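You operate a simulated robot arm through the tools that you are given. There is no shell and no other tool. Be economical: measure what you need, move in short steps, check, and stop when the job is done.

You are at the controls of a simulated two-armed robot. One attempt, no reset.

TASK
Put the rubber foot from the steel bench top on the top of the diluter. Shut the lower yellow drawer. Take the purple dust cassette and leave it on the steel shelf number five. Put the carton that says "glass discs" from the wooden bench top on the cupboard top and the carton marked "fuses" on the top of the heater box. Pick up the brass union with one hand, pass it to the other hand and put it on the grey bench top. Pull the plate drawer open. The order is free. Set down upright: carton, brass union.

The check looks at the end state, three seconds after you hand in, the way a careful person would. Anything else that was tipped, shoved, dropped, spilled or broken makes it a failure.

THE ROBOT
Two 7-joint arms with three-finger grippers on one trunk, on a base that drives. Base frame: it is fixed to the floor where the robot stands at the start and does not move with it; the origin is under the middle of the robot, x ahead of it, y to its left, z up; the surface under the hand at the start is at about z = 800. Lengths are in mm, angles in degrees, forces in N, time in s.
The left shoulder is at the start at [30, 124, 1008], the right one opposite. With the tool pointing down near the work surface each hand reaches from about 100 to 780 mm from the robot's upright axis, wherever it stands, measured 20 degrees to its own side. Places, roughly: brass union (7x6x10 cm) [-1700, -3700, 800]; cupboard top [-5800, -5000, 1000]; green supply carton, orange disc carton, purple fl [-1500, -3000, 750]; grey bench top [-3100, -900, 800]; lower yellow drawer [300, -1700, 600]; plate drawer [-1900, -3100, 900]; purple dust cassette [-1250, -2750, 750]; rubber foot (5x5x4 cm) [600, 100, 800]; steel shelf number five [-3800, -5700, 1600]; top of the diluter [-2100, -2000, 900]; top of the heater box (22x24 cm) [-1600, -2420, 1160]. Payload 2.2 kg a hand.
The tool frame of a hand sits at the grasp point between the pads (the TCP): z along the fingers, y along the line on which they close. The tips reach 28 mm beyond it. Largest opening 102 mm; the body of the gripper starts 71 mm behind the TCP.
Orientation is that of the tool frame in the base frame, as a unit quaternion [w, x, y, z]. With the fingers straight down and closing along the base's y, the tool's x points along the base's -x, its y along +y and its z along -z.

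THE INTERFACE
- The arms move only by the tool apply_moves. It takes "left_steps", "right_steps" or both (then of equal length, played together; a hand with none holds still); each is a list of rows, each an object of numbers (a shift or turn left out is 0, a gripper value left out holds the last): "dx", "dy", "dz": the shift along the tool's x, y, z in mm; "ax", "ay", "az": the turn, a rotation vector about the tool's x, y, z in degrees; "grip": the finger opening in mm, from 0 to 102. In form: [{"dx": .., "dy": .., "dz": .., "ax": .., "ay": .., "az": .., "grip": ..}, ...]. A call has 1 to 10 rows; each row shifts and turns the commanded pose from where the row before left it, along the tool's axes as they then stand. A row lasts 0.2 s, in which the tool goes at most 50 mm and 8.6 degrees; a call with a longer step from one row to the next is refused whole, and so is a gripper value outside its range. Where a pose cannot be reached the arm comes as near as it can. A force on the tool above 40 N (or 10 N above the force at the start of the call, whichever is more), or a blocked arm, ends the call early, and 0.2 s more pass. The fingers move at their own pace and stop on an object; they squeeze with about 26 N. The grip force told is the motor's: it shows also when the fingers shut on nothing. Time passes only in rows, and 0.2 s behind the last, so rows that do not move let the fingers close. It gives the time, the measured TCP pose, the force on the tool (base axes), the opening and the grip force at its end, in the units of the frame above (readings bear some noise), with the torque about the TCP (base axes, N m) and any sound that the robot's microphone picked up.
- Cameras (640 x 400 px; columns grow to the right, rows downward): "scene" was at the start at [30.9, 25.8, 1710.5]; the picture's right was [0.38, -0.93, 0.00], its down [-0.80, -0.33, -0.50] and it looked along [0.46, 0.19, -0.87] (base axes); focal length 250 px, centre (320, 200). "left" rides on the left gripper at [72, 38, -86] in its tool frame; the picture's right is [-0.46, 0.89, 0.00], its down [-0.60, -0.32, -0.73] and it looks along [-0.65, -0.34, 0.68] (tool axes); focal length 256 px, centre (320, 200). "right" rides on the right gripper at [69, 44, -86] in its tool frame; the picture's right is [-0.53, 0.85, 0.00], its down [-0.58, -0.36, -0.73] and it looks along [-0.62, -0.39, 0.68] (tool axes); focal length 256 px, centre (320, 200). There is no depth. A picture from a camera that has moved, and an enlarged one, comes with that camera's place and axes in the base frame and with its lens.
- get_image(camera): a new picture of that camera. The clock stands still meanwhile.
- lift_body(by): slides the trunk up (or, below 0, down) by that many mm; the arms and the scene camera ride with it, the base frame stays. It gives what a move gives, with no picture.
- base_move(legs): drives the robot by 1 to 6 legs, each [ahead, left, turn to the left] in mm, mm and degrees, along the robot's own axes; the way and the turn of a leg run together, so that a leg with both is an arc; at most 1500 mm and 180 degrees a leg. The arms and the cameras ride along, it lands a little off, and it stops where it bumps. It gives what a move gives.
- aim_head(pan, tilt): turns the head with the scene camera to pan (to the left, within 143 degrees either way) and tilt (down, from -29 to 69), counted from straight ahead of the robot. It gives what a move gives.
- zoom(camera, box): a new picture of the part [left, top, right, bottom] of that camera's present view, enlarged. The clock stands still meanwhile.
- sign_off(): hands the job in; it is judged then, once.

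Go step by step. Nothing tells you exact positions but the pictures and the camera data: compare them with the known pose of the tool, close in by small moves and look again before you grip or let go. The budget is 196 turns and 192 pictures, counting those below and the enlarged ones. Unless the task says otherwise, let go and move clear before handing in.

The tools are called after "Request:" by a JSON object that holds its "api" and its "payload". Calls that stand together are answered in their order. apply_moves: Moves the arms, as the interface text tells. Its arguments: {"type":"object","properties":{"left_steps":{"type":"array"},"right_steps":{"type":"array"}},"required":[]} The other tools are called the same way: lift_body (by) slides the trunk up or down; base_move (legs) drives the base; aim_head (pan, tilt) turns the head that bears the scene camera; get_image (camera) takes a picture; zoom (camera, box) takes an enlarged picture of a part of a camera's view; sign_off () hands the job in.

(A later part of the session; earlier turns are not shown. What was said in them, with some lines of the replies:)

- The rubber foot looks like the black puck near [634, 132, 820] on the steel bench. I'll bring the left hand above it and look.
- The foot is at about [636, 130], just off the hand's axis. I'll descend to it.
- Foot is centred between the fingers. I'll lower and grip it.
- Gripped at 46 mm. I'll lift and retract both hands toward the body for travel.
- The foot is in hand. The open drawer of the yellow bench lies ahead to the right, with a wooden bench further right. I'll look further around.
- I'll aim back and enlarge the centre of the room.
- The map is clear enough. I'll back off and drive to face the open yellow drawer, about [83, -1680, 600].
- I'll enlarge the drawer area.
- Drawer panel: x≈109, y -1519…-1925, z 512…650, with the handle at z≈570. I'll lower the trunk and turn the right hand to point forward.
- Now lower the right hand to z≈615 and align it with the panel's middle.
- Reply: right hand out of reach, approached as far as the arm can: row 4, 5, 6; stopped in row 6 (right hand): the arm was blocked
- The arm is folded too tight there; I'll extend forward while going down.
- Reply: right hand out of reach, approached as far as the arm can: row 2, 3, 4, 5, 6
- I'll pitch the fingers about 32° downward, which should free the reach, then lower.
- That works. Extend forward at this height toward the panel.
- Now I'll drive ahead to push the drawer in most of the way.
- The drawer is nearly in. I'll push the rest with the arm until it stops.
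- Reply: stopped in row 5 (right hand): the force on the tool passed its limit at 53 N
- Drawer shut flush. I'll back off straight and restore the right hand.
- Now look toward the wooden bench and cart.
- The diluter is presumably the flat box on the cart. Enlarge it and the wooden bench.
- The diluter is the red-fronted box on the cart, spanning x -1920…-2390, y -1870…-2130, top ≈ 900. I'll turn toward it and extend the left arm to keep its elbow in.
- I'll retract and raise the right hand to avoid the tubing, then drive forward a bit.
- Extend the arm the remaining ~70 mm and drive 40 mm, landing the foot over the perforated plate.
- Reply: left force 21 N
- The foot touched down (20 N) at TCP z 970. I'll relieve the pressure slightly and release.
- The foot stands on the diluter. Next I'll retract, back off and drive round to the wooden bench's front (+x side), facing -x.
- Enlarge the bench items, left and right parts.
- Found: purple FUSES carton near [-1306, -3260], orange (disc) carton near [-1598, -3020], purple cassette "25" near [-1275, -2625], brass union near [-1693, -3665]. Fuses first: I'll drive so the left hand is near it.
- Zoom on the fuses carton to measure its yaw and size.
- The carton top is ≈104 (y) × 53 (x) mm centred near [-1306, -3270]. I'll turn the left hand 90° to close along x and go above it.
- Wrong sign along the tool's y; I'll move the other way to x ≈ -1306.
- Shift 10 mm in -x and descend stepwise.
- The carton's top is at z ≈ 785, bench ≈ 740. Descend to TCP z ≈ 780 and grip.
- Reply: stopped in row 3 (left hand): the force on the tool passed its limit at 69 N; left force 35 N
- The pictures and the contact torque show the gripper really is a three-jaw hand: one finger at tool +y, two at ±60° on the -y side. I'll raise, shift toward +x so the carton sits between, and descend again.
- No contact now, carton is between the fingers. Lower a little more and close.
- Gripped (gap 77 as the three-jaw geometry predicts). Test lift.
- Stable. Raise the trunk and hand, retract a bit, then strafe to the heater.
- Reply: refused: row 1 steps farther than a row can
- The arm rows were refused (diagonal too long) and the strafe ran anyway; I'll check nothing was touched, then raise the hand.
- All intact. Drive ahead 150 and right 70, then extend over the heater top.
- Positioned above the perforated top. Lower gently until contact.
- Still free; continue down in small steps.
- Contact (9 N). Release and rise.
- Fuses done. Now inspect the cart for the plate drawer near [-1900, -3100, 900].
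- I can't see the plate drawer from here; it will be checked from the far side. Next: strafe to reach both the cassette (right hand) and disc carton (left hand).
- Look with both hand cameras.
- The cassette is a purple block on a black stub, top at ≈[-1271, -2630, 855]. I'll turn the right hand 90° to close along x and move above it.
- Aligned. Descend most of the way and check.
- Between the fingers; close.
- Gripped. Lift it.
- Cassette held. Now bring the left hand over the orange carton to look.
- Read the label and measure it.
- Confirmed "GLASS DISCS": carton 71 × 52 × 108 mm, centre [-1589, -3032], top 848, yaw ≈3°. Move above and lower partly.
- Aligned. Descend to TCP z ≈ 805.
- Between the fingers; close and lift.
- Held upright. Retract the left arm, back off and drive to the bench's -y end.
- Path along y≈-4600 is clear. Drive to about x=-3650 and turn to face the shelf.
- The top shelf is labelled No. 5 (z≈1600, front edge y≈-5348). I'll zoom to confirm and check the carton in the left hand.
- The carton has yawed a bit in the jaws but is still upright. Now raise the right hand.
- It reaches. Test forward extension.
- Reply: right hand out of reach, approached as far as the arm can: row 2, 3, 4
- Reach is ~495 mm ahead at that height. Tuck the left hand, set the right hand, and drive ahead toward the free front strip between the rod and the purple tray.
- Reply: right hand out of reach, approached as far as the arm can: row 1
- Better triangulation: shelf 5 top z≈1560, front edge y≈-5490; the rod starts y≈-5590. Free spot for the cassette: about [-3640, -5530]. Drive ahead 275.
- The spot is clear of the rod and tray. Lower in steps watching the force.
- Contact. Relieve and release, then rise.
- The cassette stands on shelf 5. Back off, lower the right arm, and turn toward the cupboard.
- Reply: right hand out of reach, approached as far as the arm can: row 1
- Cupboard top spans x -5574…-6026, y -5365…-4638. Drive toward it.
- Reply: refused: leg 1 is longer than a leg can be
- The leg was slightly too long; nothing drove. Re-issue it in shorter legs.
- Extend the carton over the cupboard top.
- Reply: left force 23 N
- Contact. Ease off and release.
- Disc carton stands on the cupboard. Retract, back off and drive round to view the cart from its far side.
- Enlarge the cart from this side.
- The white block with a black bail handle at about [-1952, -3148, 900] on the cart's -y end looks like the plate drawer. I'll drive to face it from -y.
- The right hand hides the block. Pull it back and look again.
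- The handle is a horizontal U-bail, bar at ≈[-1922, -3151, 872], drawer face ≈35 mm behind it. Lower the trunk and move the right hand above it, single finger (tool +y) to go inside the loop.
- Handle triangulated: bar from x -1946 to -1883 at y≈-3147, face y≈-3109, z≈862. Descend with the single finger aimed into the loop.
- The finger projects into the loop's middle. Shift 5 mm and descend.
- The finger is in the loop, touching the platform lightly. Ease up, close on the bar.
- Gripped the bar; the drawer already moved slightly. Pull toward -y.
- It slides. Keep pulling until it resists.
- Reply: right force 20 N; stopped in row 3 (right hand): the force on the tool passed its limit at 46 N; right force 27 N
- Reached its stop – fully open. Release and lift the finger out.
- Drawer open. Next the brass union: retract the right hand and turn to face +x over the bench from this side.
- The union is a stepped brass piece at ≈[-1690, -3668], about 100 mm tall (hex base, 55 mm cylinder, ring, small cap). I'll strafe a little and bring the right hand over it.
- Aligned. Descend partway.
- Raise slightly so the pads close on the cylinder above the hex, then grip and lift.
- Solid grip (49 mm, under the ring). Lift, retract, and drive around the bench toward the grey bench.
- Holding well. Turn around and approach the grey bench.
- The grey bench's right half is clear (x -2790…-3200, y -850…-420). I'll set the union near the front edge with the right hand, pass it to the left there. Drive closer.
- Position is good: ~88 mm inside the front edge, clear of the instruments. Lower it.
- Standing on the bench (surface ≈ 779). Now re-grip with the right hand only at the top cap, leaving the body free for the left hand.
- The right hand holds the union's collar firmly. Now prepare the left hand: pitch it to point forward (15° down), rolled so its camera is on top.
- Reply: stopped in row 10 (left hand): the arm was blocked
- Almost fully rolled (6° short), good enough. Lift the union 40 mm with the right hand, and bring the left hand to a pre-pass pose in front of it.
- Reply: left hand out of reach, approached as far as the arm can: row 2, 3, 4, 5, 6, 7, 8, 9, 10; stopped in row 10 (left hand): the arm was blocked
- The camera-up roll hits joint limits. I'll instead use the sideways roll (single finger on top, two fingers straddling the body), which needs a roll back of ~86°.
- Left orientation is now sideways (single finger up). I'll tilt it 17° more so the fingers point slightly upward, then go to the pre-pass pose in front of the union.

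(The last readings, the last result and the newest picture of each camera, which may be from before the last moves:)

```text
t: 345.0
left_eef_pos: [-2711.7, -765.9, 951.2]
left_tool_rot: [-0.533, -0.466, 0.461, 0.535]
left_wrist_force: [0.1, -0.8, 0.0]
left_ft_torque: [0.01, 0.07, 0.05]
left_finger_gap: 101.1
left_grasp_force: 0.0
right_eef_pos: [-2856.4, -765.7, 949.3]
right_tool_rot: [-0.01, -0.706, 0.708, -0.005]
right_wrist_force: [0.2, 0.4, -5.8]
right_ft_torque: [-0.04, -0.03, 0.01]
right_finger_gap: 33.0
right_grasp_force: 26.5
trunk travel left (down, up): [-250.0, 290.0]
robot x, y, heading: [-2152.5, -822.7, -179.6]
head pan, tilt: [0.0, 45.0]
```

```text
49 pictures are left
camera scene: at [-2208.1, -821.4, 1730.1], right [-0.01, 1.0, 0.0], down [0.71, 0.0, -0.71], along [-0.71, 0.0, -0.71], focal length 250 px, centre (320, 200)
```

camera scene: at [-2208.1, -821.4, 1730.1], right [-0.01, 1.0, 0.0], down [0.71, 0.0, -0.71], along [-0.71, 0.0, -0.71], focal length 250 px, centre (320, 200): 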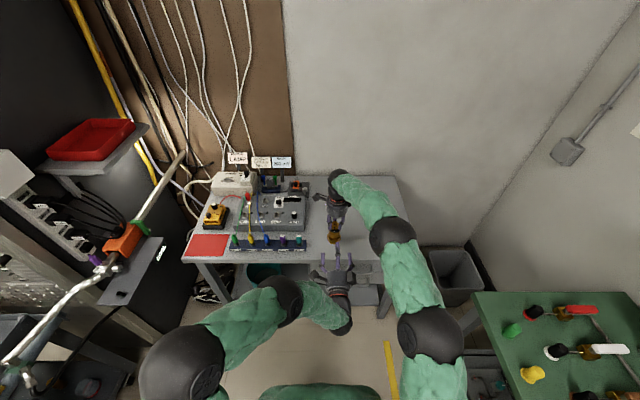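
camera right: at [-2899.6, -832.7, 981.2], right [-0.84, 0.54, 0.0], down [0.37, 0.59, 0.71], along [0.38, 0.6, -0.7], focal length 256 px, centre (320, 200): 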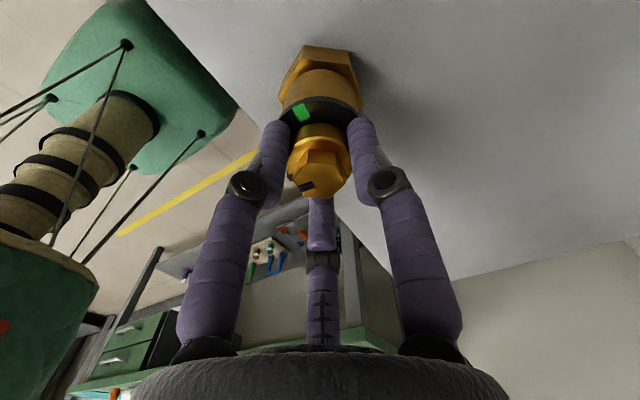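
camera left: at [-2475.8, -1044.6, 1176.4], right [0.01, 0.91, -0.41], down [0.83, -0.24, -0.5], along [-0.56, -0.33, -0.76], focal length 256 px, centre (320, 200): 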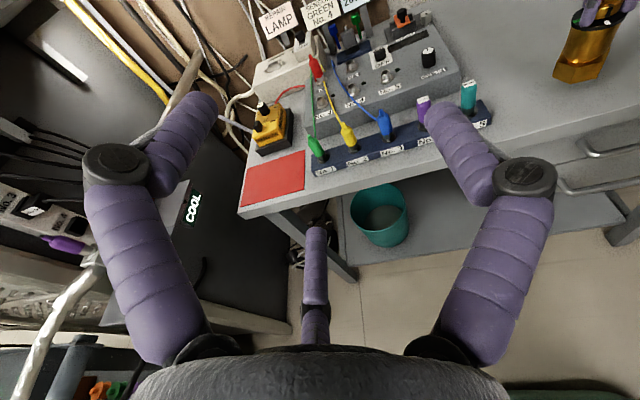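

Reached nicely. Lower 44 mm to the pass height and check.

Request:
{"api": "apply_moves", "payload": {"left_steps": [{"dy": -21.8, "dz": -3}, {"dy": -21.8, "dz": -3}]}}

Request:
{"api": "get_image", "payload": {"camera": "left"}}

Request:
{"api": "zoom", "payload": {"camera": "scene", "box": [290, 190, 390, 290]}}

Request:
{"api": "get_image", "payload": {"camera": "right"}}

```text
t: 345.6
left_eef_pos: [-2712.9, -766.7, 906.1]
left_tool_rot: [-0.532, -0.465, 0.462, 0.536]
left_wrist_force: [0.1, -0.4, -0.1]
left_ft_torque: [-0.03, 0.02, -0.01]
left_finger_gap: 100.8
left_grasp_force: 0.0
right_eef_pos: [-2855.2, -767.3, 949.5]
right_tool_rot: [-0.011, -0.707, 0.707, -0.005]
right_wrist_force: [-0.1, -0.2, -5.1]
right_ft_torque: [0.01, 0.02, 0.03]
right_finger_gap: 32.9
right_grasp_force: 26.4
trunk travel left (down, up): [-250.0, 290.0]
robot x, y, heading: [-2155.4, -823.2, -179.7]
head pan, tilt: [0.0, 45.0]
```

```text
48 pictures are left
camera left: at [-2620.5, -838.6, 930.1], right [0.12, 0.46, 0.88], down [0.68, 0.61, -0.41], along [-0.72, 0.65, -0.23], focal length 256 px, centre (320, 200)
```

left: 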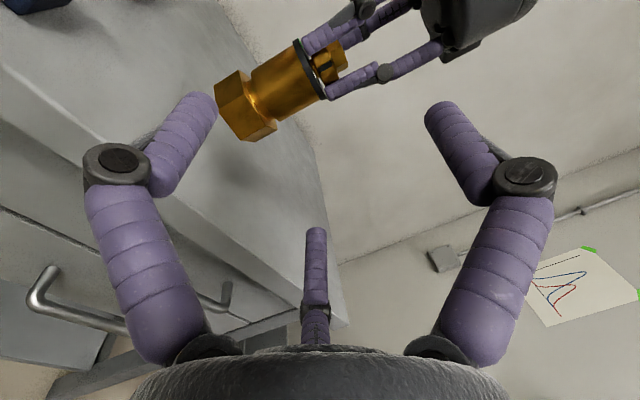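

```text
4.00 times, centred on (340, 240) of scene
camera zoom: at [-2207.1, -822.8, 1730.2], right [-0.01, 1.0, 0.0], down [0.71, 0.0, -0.71], along [-0.71, 0.0, -0.71], focal length 999 px, centre (240, 40)
```

zoom: 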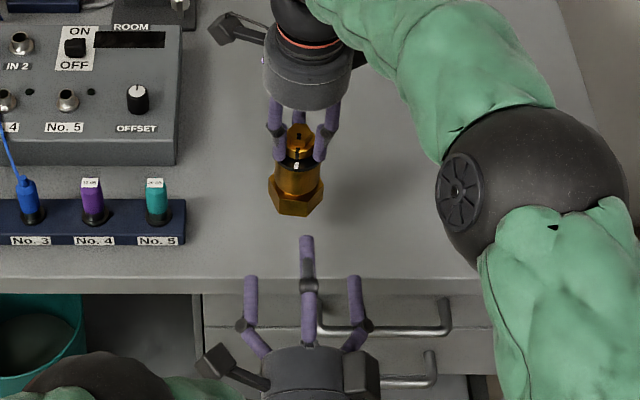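

```text
46 pictures are left
camera right: at [-2899.8, -832.2, 1039.1], right [-0.84, 0.54, -0.01], down [0.37, 0.59, 0.71], along [0.39, 0.6, -0.7], focal length 256 px, centre (320, 200)
```

right: 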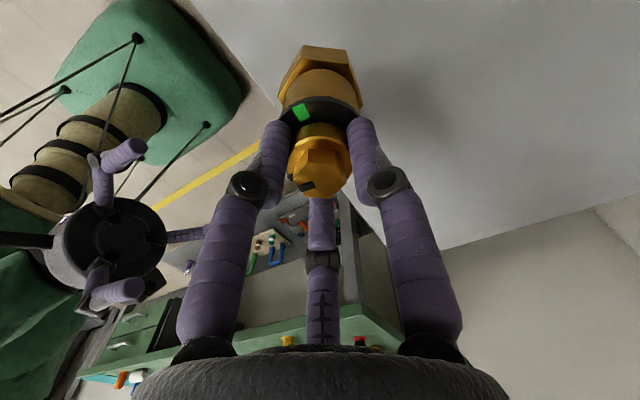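

Alignment looks right: two fingers will straddle the body, the third passes between the right-hand fingers above the cap. Advance most of the way.

Request:
{"api": "apply_moves", "payload": {"left_steps": [{"dz": 29.7, "dy": -4.2}, {"dz": 29.7, "dy": -4.2}, {"dz": 29.7, "dy": -4.2}]}}

Request:
{"api": "get_image", "payload": {"camera": "left"}}

Request:
{"api": "zoom", "payload": {"camera": "scene", "box": [290, 190, 390, 290]}}

```text
t: 346.4
left_eef_pos: [-2801.9, -764.8, 905.8]
left_tool_rot: [-0.532, -0.466, 0.462, 0.536]
left_wrist_force: [0.1, 0.3, -0.9]
left_ft_torque: [0.02, -0.01, -0.01]
left_finger_gap: 100.9
left_grasp_force: 0.1
right_eef_pos: [-2855.3, -765.6, 949.6]
right_tool_rot: [-0.01, -0.706, 0.708, -0.006]
right_wrist_force: [0.0, 0.3, -6.0]
right_ft_torque: [-0.04, -0.05, 0.0]
right_finger_gap: 33.0
right_grasp_force: 26.4
trunk travel left (down, up): [-250.0, 290.0]
robot x, y, heading: [-2152.2, -822.2, -179.6]
head pan, tilt: [0.0, 45.0]
```

```text
45 pictures are left
camera left: at [-2711.2, -838.4, 929.6], right [0.12, 0.46, 0.88], down [0.68, 0.61, -0.41], along [-0.72, 0.65, -0.24], focal length 256 px, centre (320, 200)
```

left: 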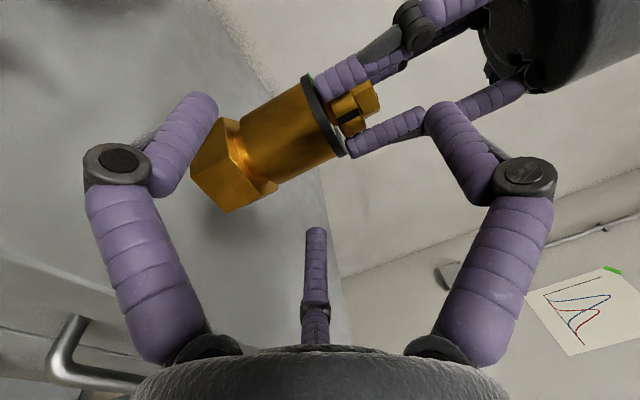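

```text
4.00 times, centred on (340, 240) of scene
camera zoom: at [-2208.0, -822.6, 1730.1], right [-0.01, 1.0, 0.0], down [0.71, 0.0, -0.71], along [-0.71, 0.0, -0.71], focal length 999 px, centre (240, 40)
```

zoom: 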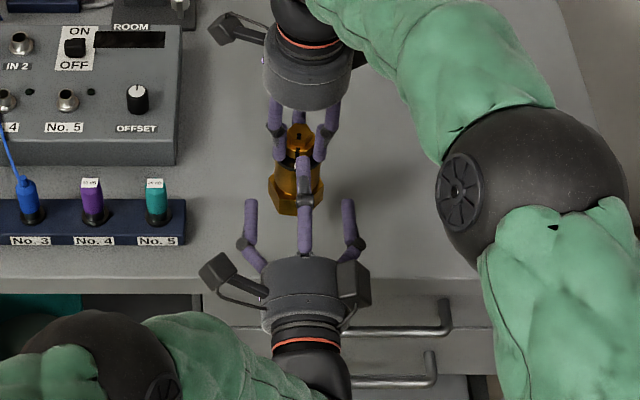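

Clear passage confirmed. Advance the last 45 mm.

Request:
{"api": "apply_moves", "payload": {"left_steps": [{"dz": 22, "dy": -3.1}, {"dz": 12, "dy": -1.7}, {"dz": 10, "dy": -1.4}]}}

Request:
{"api": "get_image", "payload": {"camera": "left"}}

Request:
{"api": "zoom", "payload": {"camera": "scene", "box": [300, 190, 370, 260]}}

```text
t: 347.2
left_eef_pos: [-2847.0, -765.5, 907.8]
left_tool_rot: [-0.532, -0.466, 0.461, 0.536]
left_wrist_force: [0.6, 0.5, -1.0]
left_ft_torque: [0.01, 0.04, -0.05]
left_finger_gap: 101.1
left_grasp_force: 0.2
right_eef_pos: [-2856.5, -766.9, 950.2]
right_tool_rot: [-0.011, -0.706, 0.708, -0.005]
right_wrist_force: [0.4, 0.0, -6.4]
right_ft_torque: [0.04, 0.0, -0.02]
right_finger_gap: 32.7
right_grasp_force: 26.3
trunk travel left (down, up): [-250.0, 290.0]
robot x, y, heading: [-2154.6, -825.0, -179.5]
head pan, tilt: [0.0, 45.0]
```

```text
43 pictures are left
camera left: at [-2755.8, -838.6, 930.5], right [0.12, 0.46, 0.88], down [0.68, 0.61, -0.41], along [-0.72, 0.65, -0.24], focal length 256 px, centre (320, 200)
```

left: 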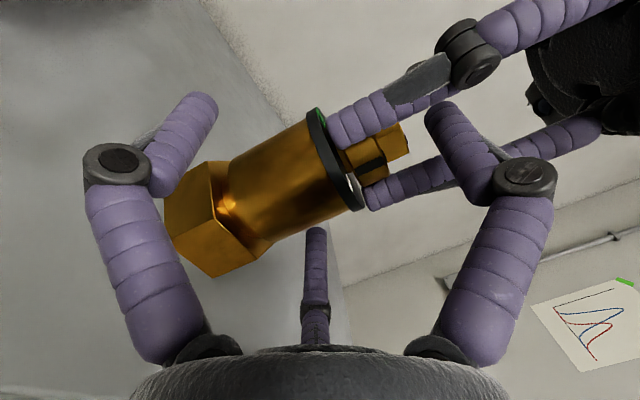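

```text
5.71 times, centred on (335, 225) of scene
camera zoom: at [-2207.8, -822.6, 1730.1], right [-0.01, 1.0, 0.0], down [0.71, 0.0, -0.71], along [-0.71, 0.0, -0.71], focal length 1427 px, centre (234, 57)
```

zoom: 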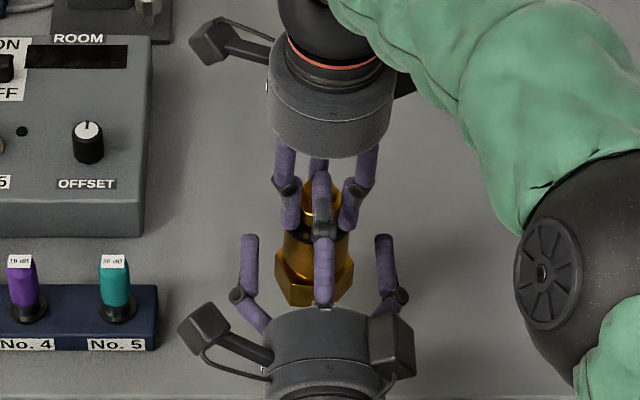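

No contact yet and all fingers are where intended. Close the left hand.

Request:
{"api": "apply_moves", "payload": {"left_steps": [{"grip": 85}, {"grip": 75}, {"grip": 66}, {"grip": 58}, {"grip": 50}, {"grip": 44}, {}]}}

Request:
{"api": "get_image", "payload": {"camera": "left"}}

Request:
{"api": "zoom", "payload": {"camera": "scene", "box": [300, 190, 370, 260]}}

```text
t: 348.8
left_eef_pos: [-2846.7, -766.0, 907.6]
left_tool_rot: [-0.532, -0.466, 0.46, 0.536]
left_wrist_force: [-1.9, -2.6, 8.6]
left_ft_torque: [0.04, 0.06, 0.02]
left_finger_gap: 56.1
left_grasp_force: 25.4
right_eef_pos: [-2854.9, -766.4, 948.8]
right_tool_rot: [-0.01, -0.707, 0.708, -0.006]
right_wrist_force: [1.1, 2.6, -14.5]
right_ft_torque: [0.14, -0.07, -0.01]
right_finger_gap: 33.2
right_grasp_force: 26.2
trunk travel left (down, up): [-250.0, 290.0]
robot x, y, heading: [-2153.6, -823.0, -179.8]
head pan, tilt: [0.0, 45.0]
```

```text
41 pictures are left
camera left: at [-2755.5, -838.9, 931.0], right [0.12, 0.46, 0.88], down [0.68, 0.61, -0.41], along [-0.72, 0.65, -0.23], focal length 256 px, centre (320, 200)
```

left: 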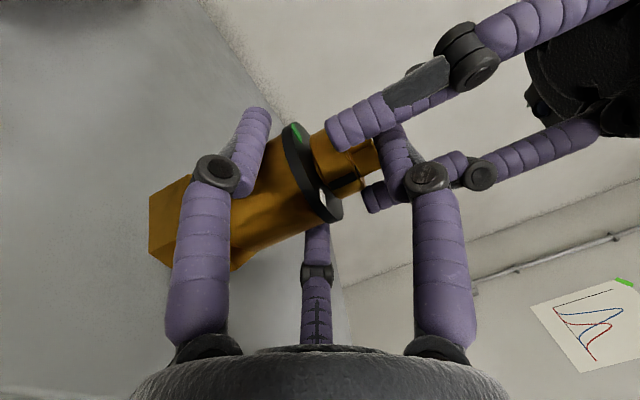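

```text
5.71 times, centred on (335, 225) of scene
camera zoom: at [-2207.2, -822.6, 1730.2], right [-0.01, 1.0, 0.0], down [0.71, 0.0, -0.71], along [-0.71, 0.0, -0.71], focal length 1427 px, centre (234, 57)
```

zoom: 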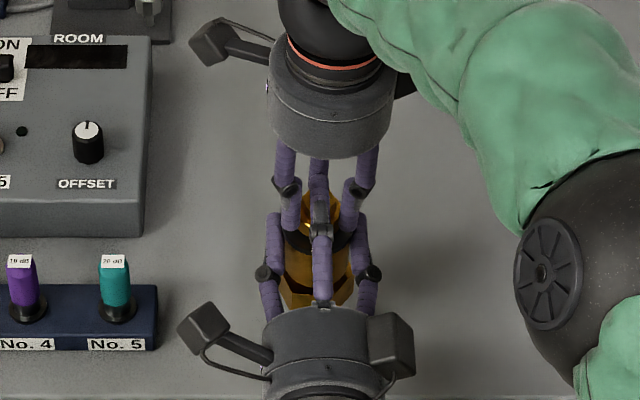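

Both hands hold it. Now open the right hand and raise it clear.

Request:
{"api": "apply_moves", "payload": {"right_steps": [{"grip": 40}, {"grip": 50}, {"grip": 62}, {}]}}

Request:
{"api": "get_image", "payload": {"camera": "left"}}

```text
t: 349.8
left_eef_pos: [-2845.4, -766.3, 908.4]
left_tool_rot: [-0.532, -0.466, 0.461, 0.536]
left_wrist_force: [0.1, 0.8, 0.0]
left_ft_torque: [0.01, -0.08, -0.01]
left_finger_gap: 55.9
left_grasp_force: 25.8
right_eef_pos: [-2855.2, -764.9, 950.6]
right_tool_rot: [-0.011, -0.706, 0.708, -0.005]
right_wrist_force: [-0.3, 0.2, -0.3]
right_ft_torque: [-0.02, -0.01, -0.02]
right_finger_gap: 61.9
right_grasp_force: 0.0
trunk travel left (down, up): [-250.0, 290.0]
robot x, y, heading: [-2154.1, -823.2, -179.7]
head pan, tilt: [0.0, 45.0]
```

```text
39 pictures are left
camera left: at [-2755.0, -838.5, 930.5], right [0.12, 0.46, 0.88], down [0.68, 0.61, -0.41], along [-0.72, 0.65, -0.24], focal length 256 px, centre (320, 200)
```

left: 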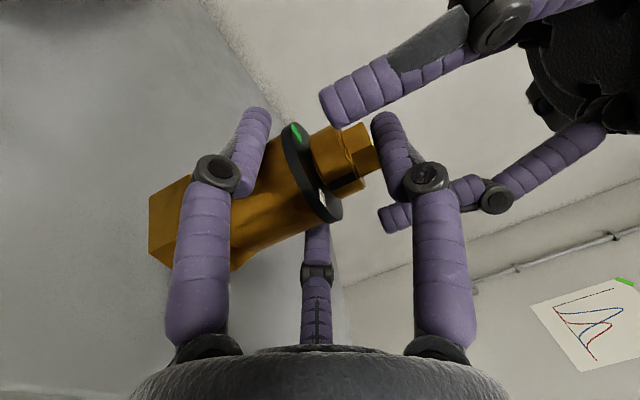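

Request:
{"api": "apply_moves", "payload": {"right_steps": [{"dz": -20}, {"dz": -40}, {"dz": -45}, {"dz": -45}]}}

Request:
{"api": "zoom", "payload": {"camera": "scene", "box": [290, 180, 390, 280]}}

```text
t: 350.8
left_eef_pos: [-2845.6, -766.3, 907.2]
left_tool_rot: [-0.532, -0.466, 0.461, 0.536]
left_wrist_force: [0.2, 0.1, 0.3]
left_ft_torque: [0.04, -0.1, -0.01]
left_finger_gap: 55.8
left_grasp_force: 26.8
right_eef_pos: [-2851.9, -763.7, 1099.4]
right_tool_rot: [0.011, 0.707, -0.707, 0.005]
right_wrist_force: [0.0, -0.1, 0.3]
right_ft_torque: [-0.01, 0.02, -0.01]
right_finger_gap: 62.1
right_grasp_force: 0.0
trunk travel left (down, up): [-250.0, 290.0]
robot x, y, heading: [-2153.0, -820.5, -179.8]
head pan, tilt: [0.0, 45.0]
```

```text
4.00 times, centred on (340, 230) of scene
camera zoom: at [-2206.2, -822.8, 1730.2], right [-0.01, 1.0, 0.0], down [0.71, 0.0, -0.71], along [-0.71, 0.0, -0.71], focal length 999 px, centre (240, 80)
```

zoom: 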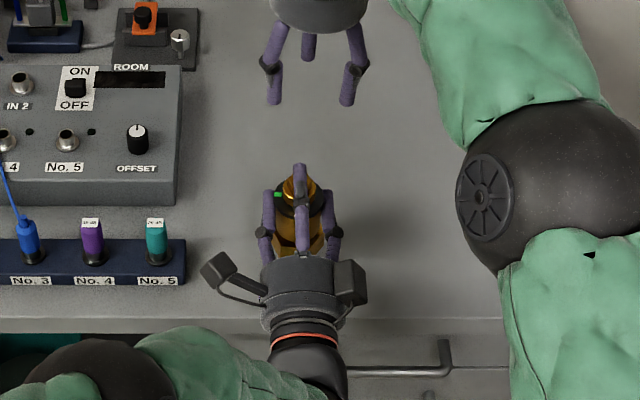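

Pass complete: the left hand alone holds it. Lower it toward the bench in steps.

Request:
{"api": "apply_moves", "payload": {"left_steps": [{"dy": -9.9, "dz": -1.4}, {"dy": -9.9, "dz": -1.4}, {"dy": -9.9, "dz": -1.4}, {"dy": -9.9, "dz": -1.4}]}}

Request:
{"api": "get_image", "payload": {"camera": "right"}}

Request:
{"api": "zoom", "payload": {"camera": "scene", "box": [300, 200, 370, 270]}}

```text
t: 351.8
left_eef_pos: [-2845.9, -766.0, 867.3]
left_tool_rot: [-0.532, -0.465, 0.462, 0.536]
left_wrist_force: [-0.3, 0.3, 0.1]
left_ft_torque: [-0.01, -0.05, 0.0]
left_finger_gap: 56.2
left_grasp_force: 25.6
right_eef_pos: [-2852.3, -762.0, 1099.5]
right_tool_rot: [-0.011, -0.706, 0.708, -0.004]
right_wrist_force: [0.6, 0.4, 0.7]
right_ft_torque: [0.01, -0.01, 0.02]
right_finger_gap: 62.1
right_grasp_force: 0.1
trunk travel left (down, up): [-250.0, 290.0]
robot x, y, heading: [-2153.4, -822.6, -179.8]
head pan, tilt: [0.0, 45.0]
```

```text
37 pictures are left
camera right: at [-2897.8, -828.4, 1188.4], right [-0.84, 0.54, -0.01], down [0.37, 0.59, 0.71], along [0.39, 0.6, -0.7], focal length 256 px, centre (320, 200)
```

right: 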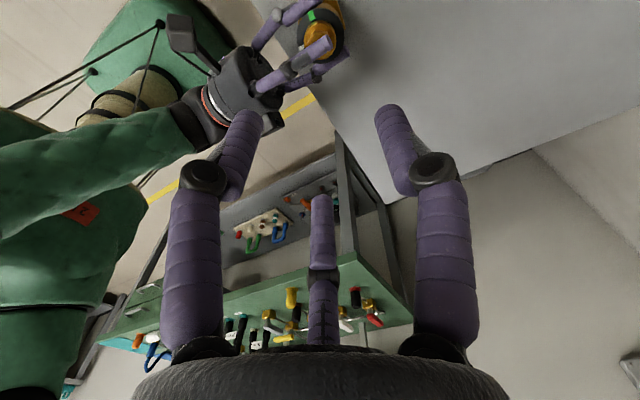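

```text
5.71 times, centred on (335, 235) of scene
camera zoom: at [-2207.5, -822.5, 1730.2], right [-0.01, 1.0, 0.0], down [0.71, 0.0, -0.71], along [-0.71, 0.0, -0.71], focal length 1427 px, centre (234, 0)
```

zoom: 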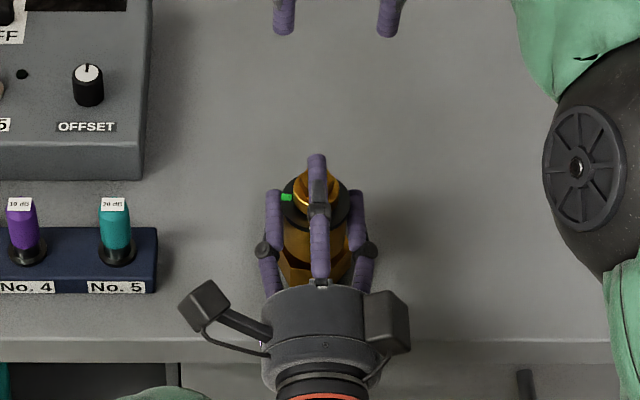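

Request:
{"api": "apply_moves", "payload": {"left_steps": [{"dy": -5.9, "dz": -0.8}, {"dy": -4.9, "dz": -0.7}]}}

Request:
{"api": "get_image", "payload": {"camera": "left"}}

```text
t: 352.4
left_eef_pos: [-2847.2, -765.5, 862.8]
left_tool_rot: [-0.534, -0.464, 0.457, 0.539]
left_wrist_force: [4.2, 0.1, 15.7]
left_ft_torque: [-0.23, -0.67, 0.06]
left_finger_gap: 55.8
left_grasp_force: 26.2
right_eef_pos: [-2851.4, -762.7, 1099.9]
right_tool_rot: [-0.012, -0.706, 0.708, -0.005]
right_wrist_force: [-0.1, -0.3, 0.0]
right_ft_torque: [-0.02, 0.0, 0.0]
right_finger_gap: 62.1
right_grasp_force: 0.0
trunk travel left (down, up): [-250.0, 290.0]
robot x, y, heading: [-2153.0, -825.4, -179.4]
head pan, tilt: [0.0, 45.0]
```

```text
35 pictures are left
camera left: at [-2755.6, -838.2, 884.8], right [0.13, 0.46, 0.88], down [0.67, 0.61, -0.42], along [-0.73, 0.65, -0.23], focal length 256 px, centre (320, 200)
```

left: 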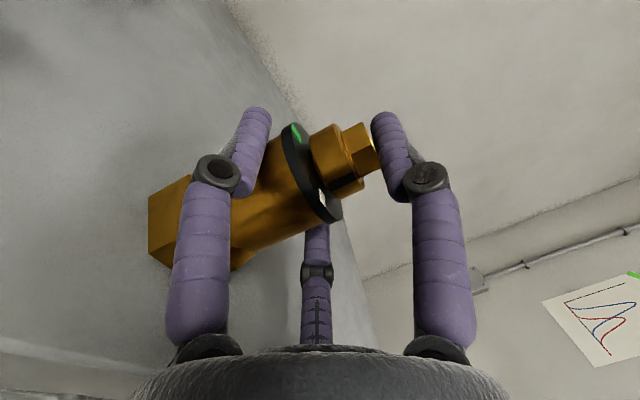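

Contact with the bench (15 N). Open the left hand gradually, then withdraw horizontally.

Request:
{"api": "apply_moves", "payload": {"left_steps": [{"dy": 1}, {"grip": 60}, {"grip": 66}, {"grip": 76}, {"grip": 90}, {"grip": 101}, {}]}}

Request:
{"api": "get_image", "payload": {"camera": "left"}}

Request:
{"api": "zoom", "payload": {"camera": "scene", "box": [300, 200, 370, 270]}}

```text
t: 354.0
left_eef_pos: [-2844.5, -766.5, 857.5]
left_tool_rot: [-0.532, -0.466, 0.462, 0.536]
left_wrist_force: [1.1, -1.2, -1.2]
left_ft_torque: [-0.03, -0.03, 0.03]
left_finger_gap: 101.0
left_grasp_force: 0.0
right_eef_pos: [-2852.3, -762.3, 1099.5]
right_tool_rot: [-0.012, -0.707, 0.708, -0.005]
right_wrist_force: [-1.2, 0.7, -0.1]
right_ft_torque: [-0.01, 0.01, 0.01]
right_finger_gap: 61.9
right_grasp_force: 0.0
trunk travel left (down, up): [-250.0, 290.0]
robot x, y, heading: [-2155.7, -824.3, -179.9]
head pan, tilt: [0.0, 45.0]
```

```text
34 pictures are left
camera left: at [-2754.6, -838.5, 881.2], right [0.13, 0.46, 0.88], down [0.68, 0.61, -0.41], along [-0.72, 0.65, -0.23], focal length 256 px, centre (320, 200)
```

left: 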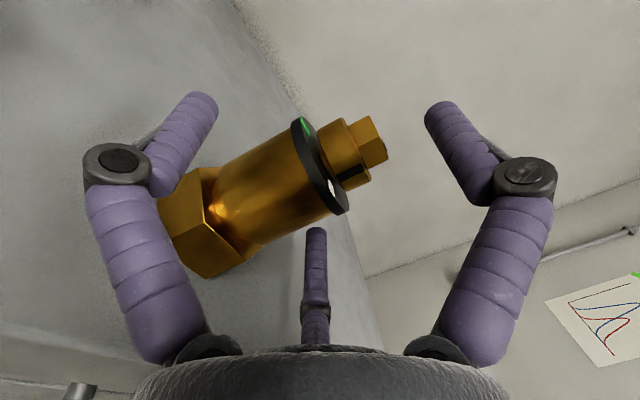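

```text
5.71 times, centred on (335, 235) of scene
camera zoom: at [-2206.5, -822.6, 1730.2], right [-0.01, 1.0, 0.0], down [0.71, 0.0, -0.71], along [-0.71, 0.0, -0.71], focal length 1427 px, centre (234, 0)
```

zoom: 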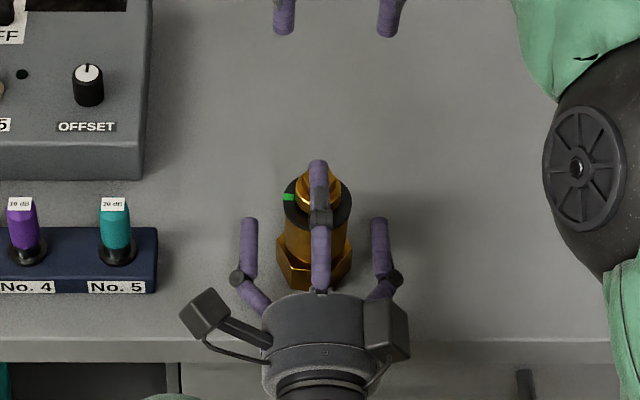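

It stands upright on its own. Withdraw the left hand straight back.

Request:
{"api": "apply_moves", "payload": {"left_steps": [{"dz": -19.8, "dy": 2.8}, {"dz": -39.6, "dy": 5.6}, {"dz": -39.6, "dy": 5.6}, {"dz": -39.6, "dy": 5.6}, {"dz": -30, "dy": 20}, {"dy": 40}]}}

Request:
{"api": "get_image", "payload": {"camera": "scene"}}

```text
t: 355.4
left_eef_pos: [-2664.8, -767.0, 913.1]
left_tool_rot: [-0.532, -0.466, 0.461, 0.536]
left_wrist_force: [1.3, -0.3, 0.5]
left_ft_torque: [0.02, 0.0, -0.03]
left_finger_gap: 100.8
left_grasp_force: 0.0
right_eef_pos: [-2852.3, -762.1, 1101.2]
right_tool_rot: [-0.011, -0.707, 0.707, -0.005]
right_wrist_force: [-0.6, -0.8, 0.0]
right_ft_torque: [-0.05, 0.03, -0.05]
right_finger_gap: 61.6
right_grasp_force: 0.1
trunk travel left (down, up): [-250.0, 290.0]
robot x, y, heading: [-2155.7, -821.5, -179.8]
head pan, tilt: [0.0, 45.0]
```

```text
32 pictures are left
camera scene: at [-2205.6, -822.8, 1730.3], right [-0.01, 1.0, 0.0], down [0.71, 0.0, -0.71], along [-0.71, 0.0, -0.71], focal length 250 px, centre (320, 200)
```

scene: 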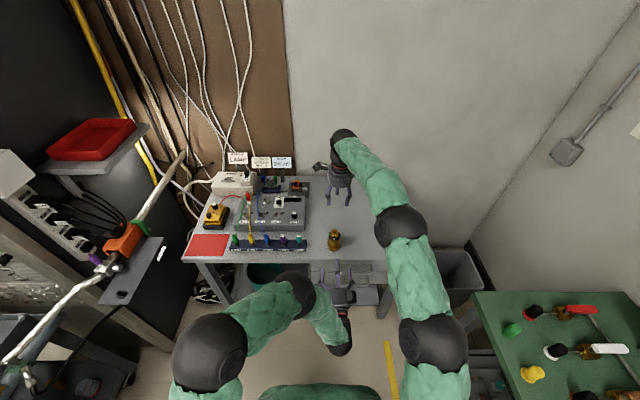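

Union stands on the grey bench. Back off and take a final look at the diluter, heater and this bench.

Request:
{"api": "base_move", "payload": {"legs": [[-450, 0, 0]]}}

Request:
{"api": "zoom", "payload": {"camera": "scene", "box": [240, 80, 420, 200]}}

Request:
{"api": "aim_head", "payload": {"pan": 75, "tilt": 30}}

Request:
{"api": "get_image", "payload": {"camera": "scene"}}

```text
t: 358.1
left_eef_pos: [-2224.4, -762.5, 913.1]
left_tool_rot: [-0.532, -0.464, 0.462, 0.537]
left_wrist_force: [0.8, -0.2, 0.1]
left_ft_torque: [-0.02, -0.03, 0.0]
left_finger_gap: 101.1
left_grasp_force: 0.2
right_eef_pos: [-2409.3, -758.4, 1100.2]
right_tool_rot: [-0.011, -0.705, 0.709, -0.005]
right_wrist_force: [0.7, 0.0, 0.5]
right_ft_torque: [-0.01, 0.01, -0.05]
right_finger_gap: 62.1
right_grasp_force: 0.1
trunk travel left (down, up): [-250.0, 290.0]
robot x, y, heading: [-1715.3, -823.6, -179.7]
head pan, tilt: [0.0, 45.0]
```

```text
3.33 times, centred on (330, 140) of scene
camera zoom: at [-1764.0, -820.6, 1730.3], right [0.0, 1.0, 0.0], down [0.71, 0.0, -0.71], along [-0.71, 0.0, -0.71], focal length 833 px, centre (287, 400)
```

zoom: 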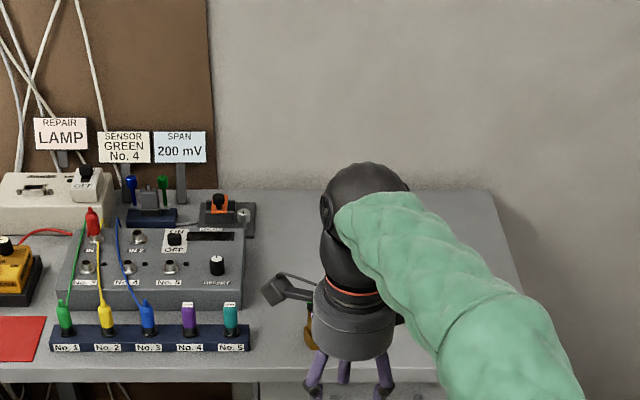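

```text
t: 359.6
left_eef_pos: [-2225.1, -762.1, 912.7]
left_tool_rot: [-0.531, -0.464, 0.462, 0.537]
left_wrist_force: [-1.2, 0.0, 0.9]
left_ft_torque: [0.01, 0.01, 0.03]
left_finger_gap: 100.9
left_grasp_force: 0.0
right_eef_pos: [-2411.5, -758.8, 1098.9]
right_tool_rot: [-0.011, -0.705, 0.709, -0.004]
right_wrist_force: [-0.3, -0.2, -0.3]
right_ft_torque: [0.0, 0.02, 0.04]
right_finger_gap: 61.8
right_grasp_force: 0.0
trunk travel left (down, up): [-250.0, 290.0]
robot x, y, heading: [-1709.5, -817.2, -180.0]
head pan, tilt: [75.0, 30.0]
```

```text
30 pictures are left
camera scene: at [-1707.2, -907.8, 1752.8], right [-0.97, 0.26, 0.0], down [0.13, 0.48, -0.87], along [-0.22, -0.84, -0.5], focal length 250 px, centre (320, 200)
```

scene: 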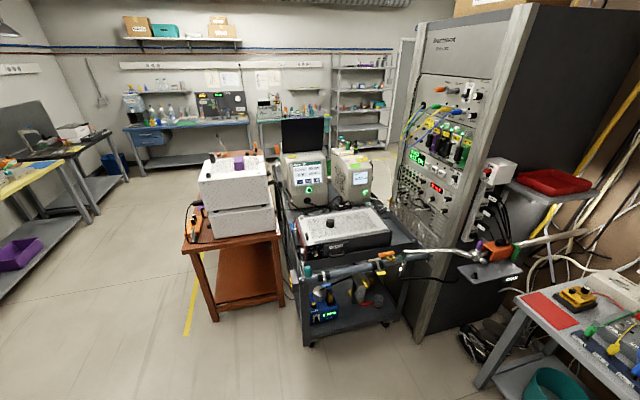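

The foot is on the diluter and the fuses carton on the heater. One quick zoom on the shelf, and a look at the yellow drawer.

Request:
{"api": "zoom", "payload": {"camera": "scene", "box": [325, 40, 405, 90]}}

Request:
{"api": "aim_head", "payload": {"pan": 140, "tilt": 25}}

Request:
{"api": "get_image", "payload": {"camera": "scene"}}

```text
8.00 times, centred on (365, 65) of scene
camera zoom: at [-1707.2, -907.8, 1752.8], right [-0.97, 0.26, 0.0], down [0.13, 0.48, -0.87], along [-0.22, -0.84, -0.5], focal length 1998 px, centre (-40, 1280)
```

zoom: 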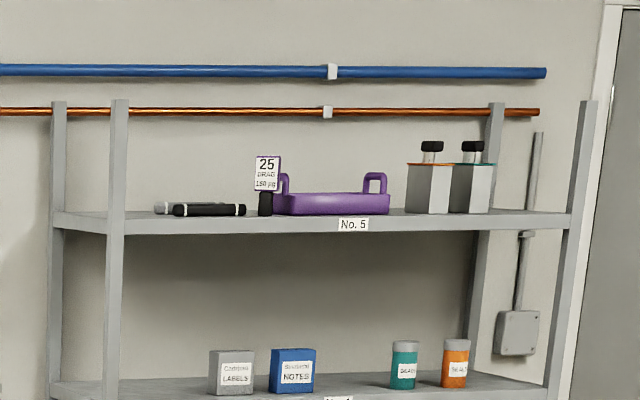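

```text
t: 360.9
left_eef_pos: [-2225.7, -762.3, 913.6]
left_tool_rot: [-0.531, -0.465, 0.462, 0.537]
left_wrist_force: [-0.4, -0.4, 0.0]
left_ft_torque: [-0.01, 0.02, -0.01]
left_finger_gap: 100.9
left_grasp_force: 0.0
right_eef_pos: [-2411.6, -758.3, 1100.0]
right_tool_rot: [-0.011, -0.705, 0.709, -0.005]
right_wrist_force: [-0.2, 0.0, 0.8]
right_ft_torque: [-0.02, -0.07, -0.01]
right_finger_gap: 62.0
right_grasp_force: 0.0
trunk travel left (down, up): [-250.0, 290.0]
robot x, y, heading: [-1713.0, -825.6, -179.7]
head pan, tilt: [140.0, 25.0]
```

```text
28 pictures are left
camera scene: at [-1613.2, -879.6, 1760.8], right [-0.64, -0.77, 0.0], down [-0.32, 0.27, -0.91], along [0.7, -0.58, -0.42], focal length 250 px, centre (320, 200)
```

scene: 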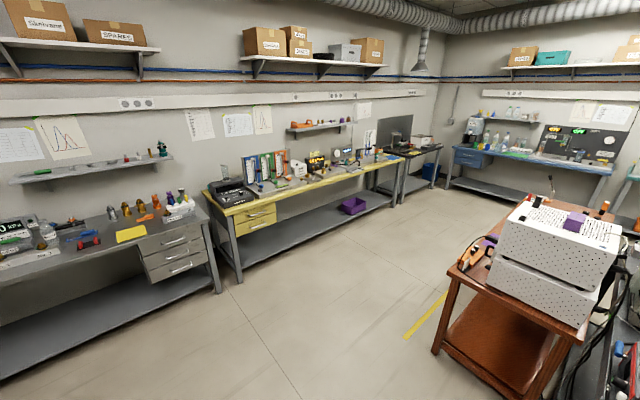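

Both yellow drawers are shut, the cassette stands on shelf five, and everything else was seen in place after I set it down; the hands are empty and clear. I'm handing in.

Request:
{"api": "sign_off", "payload": {}}

```text
The job is handed in.
```

The job is handed in, and every item is where the task asked. I saw each one in place before handing in.

- **Rubber foot:** it is on top of the diluter.
- **Lower yellow drawer:** it is shut.
- **Purple dust cassette:** it stands on steel shelf number five.
- **"Glass discs" carton:** it stands upright on the cupboard top.
- **"Fuses" carton:** it stands upright on top of the heater box.
- **Brass union:** I picked it up with the right hand and set it down briefly on the grey bench to change my grip. I then passed it to the left hand in the air, and the left hand put it upright on the grey bench top.
- **Plate drawer:** I pulled it open to its stop.

While I was gripping the fuses carton, a finger pressed down on its edge with about 69 N before the move stopped. I saw no damage to it in the pictures.
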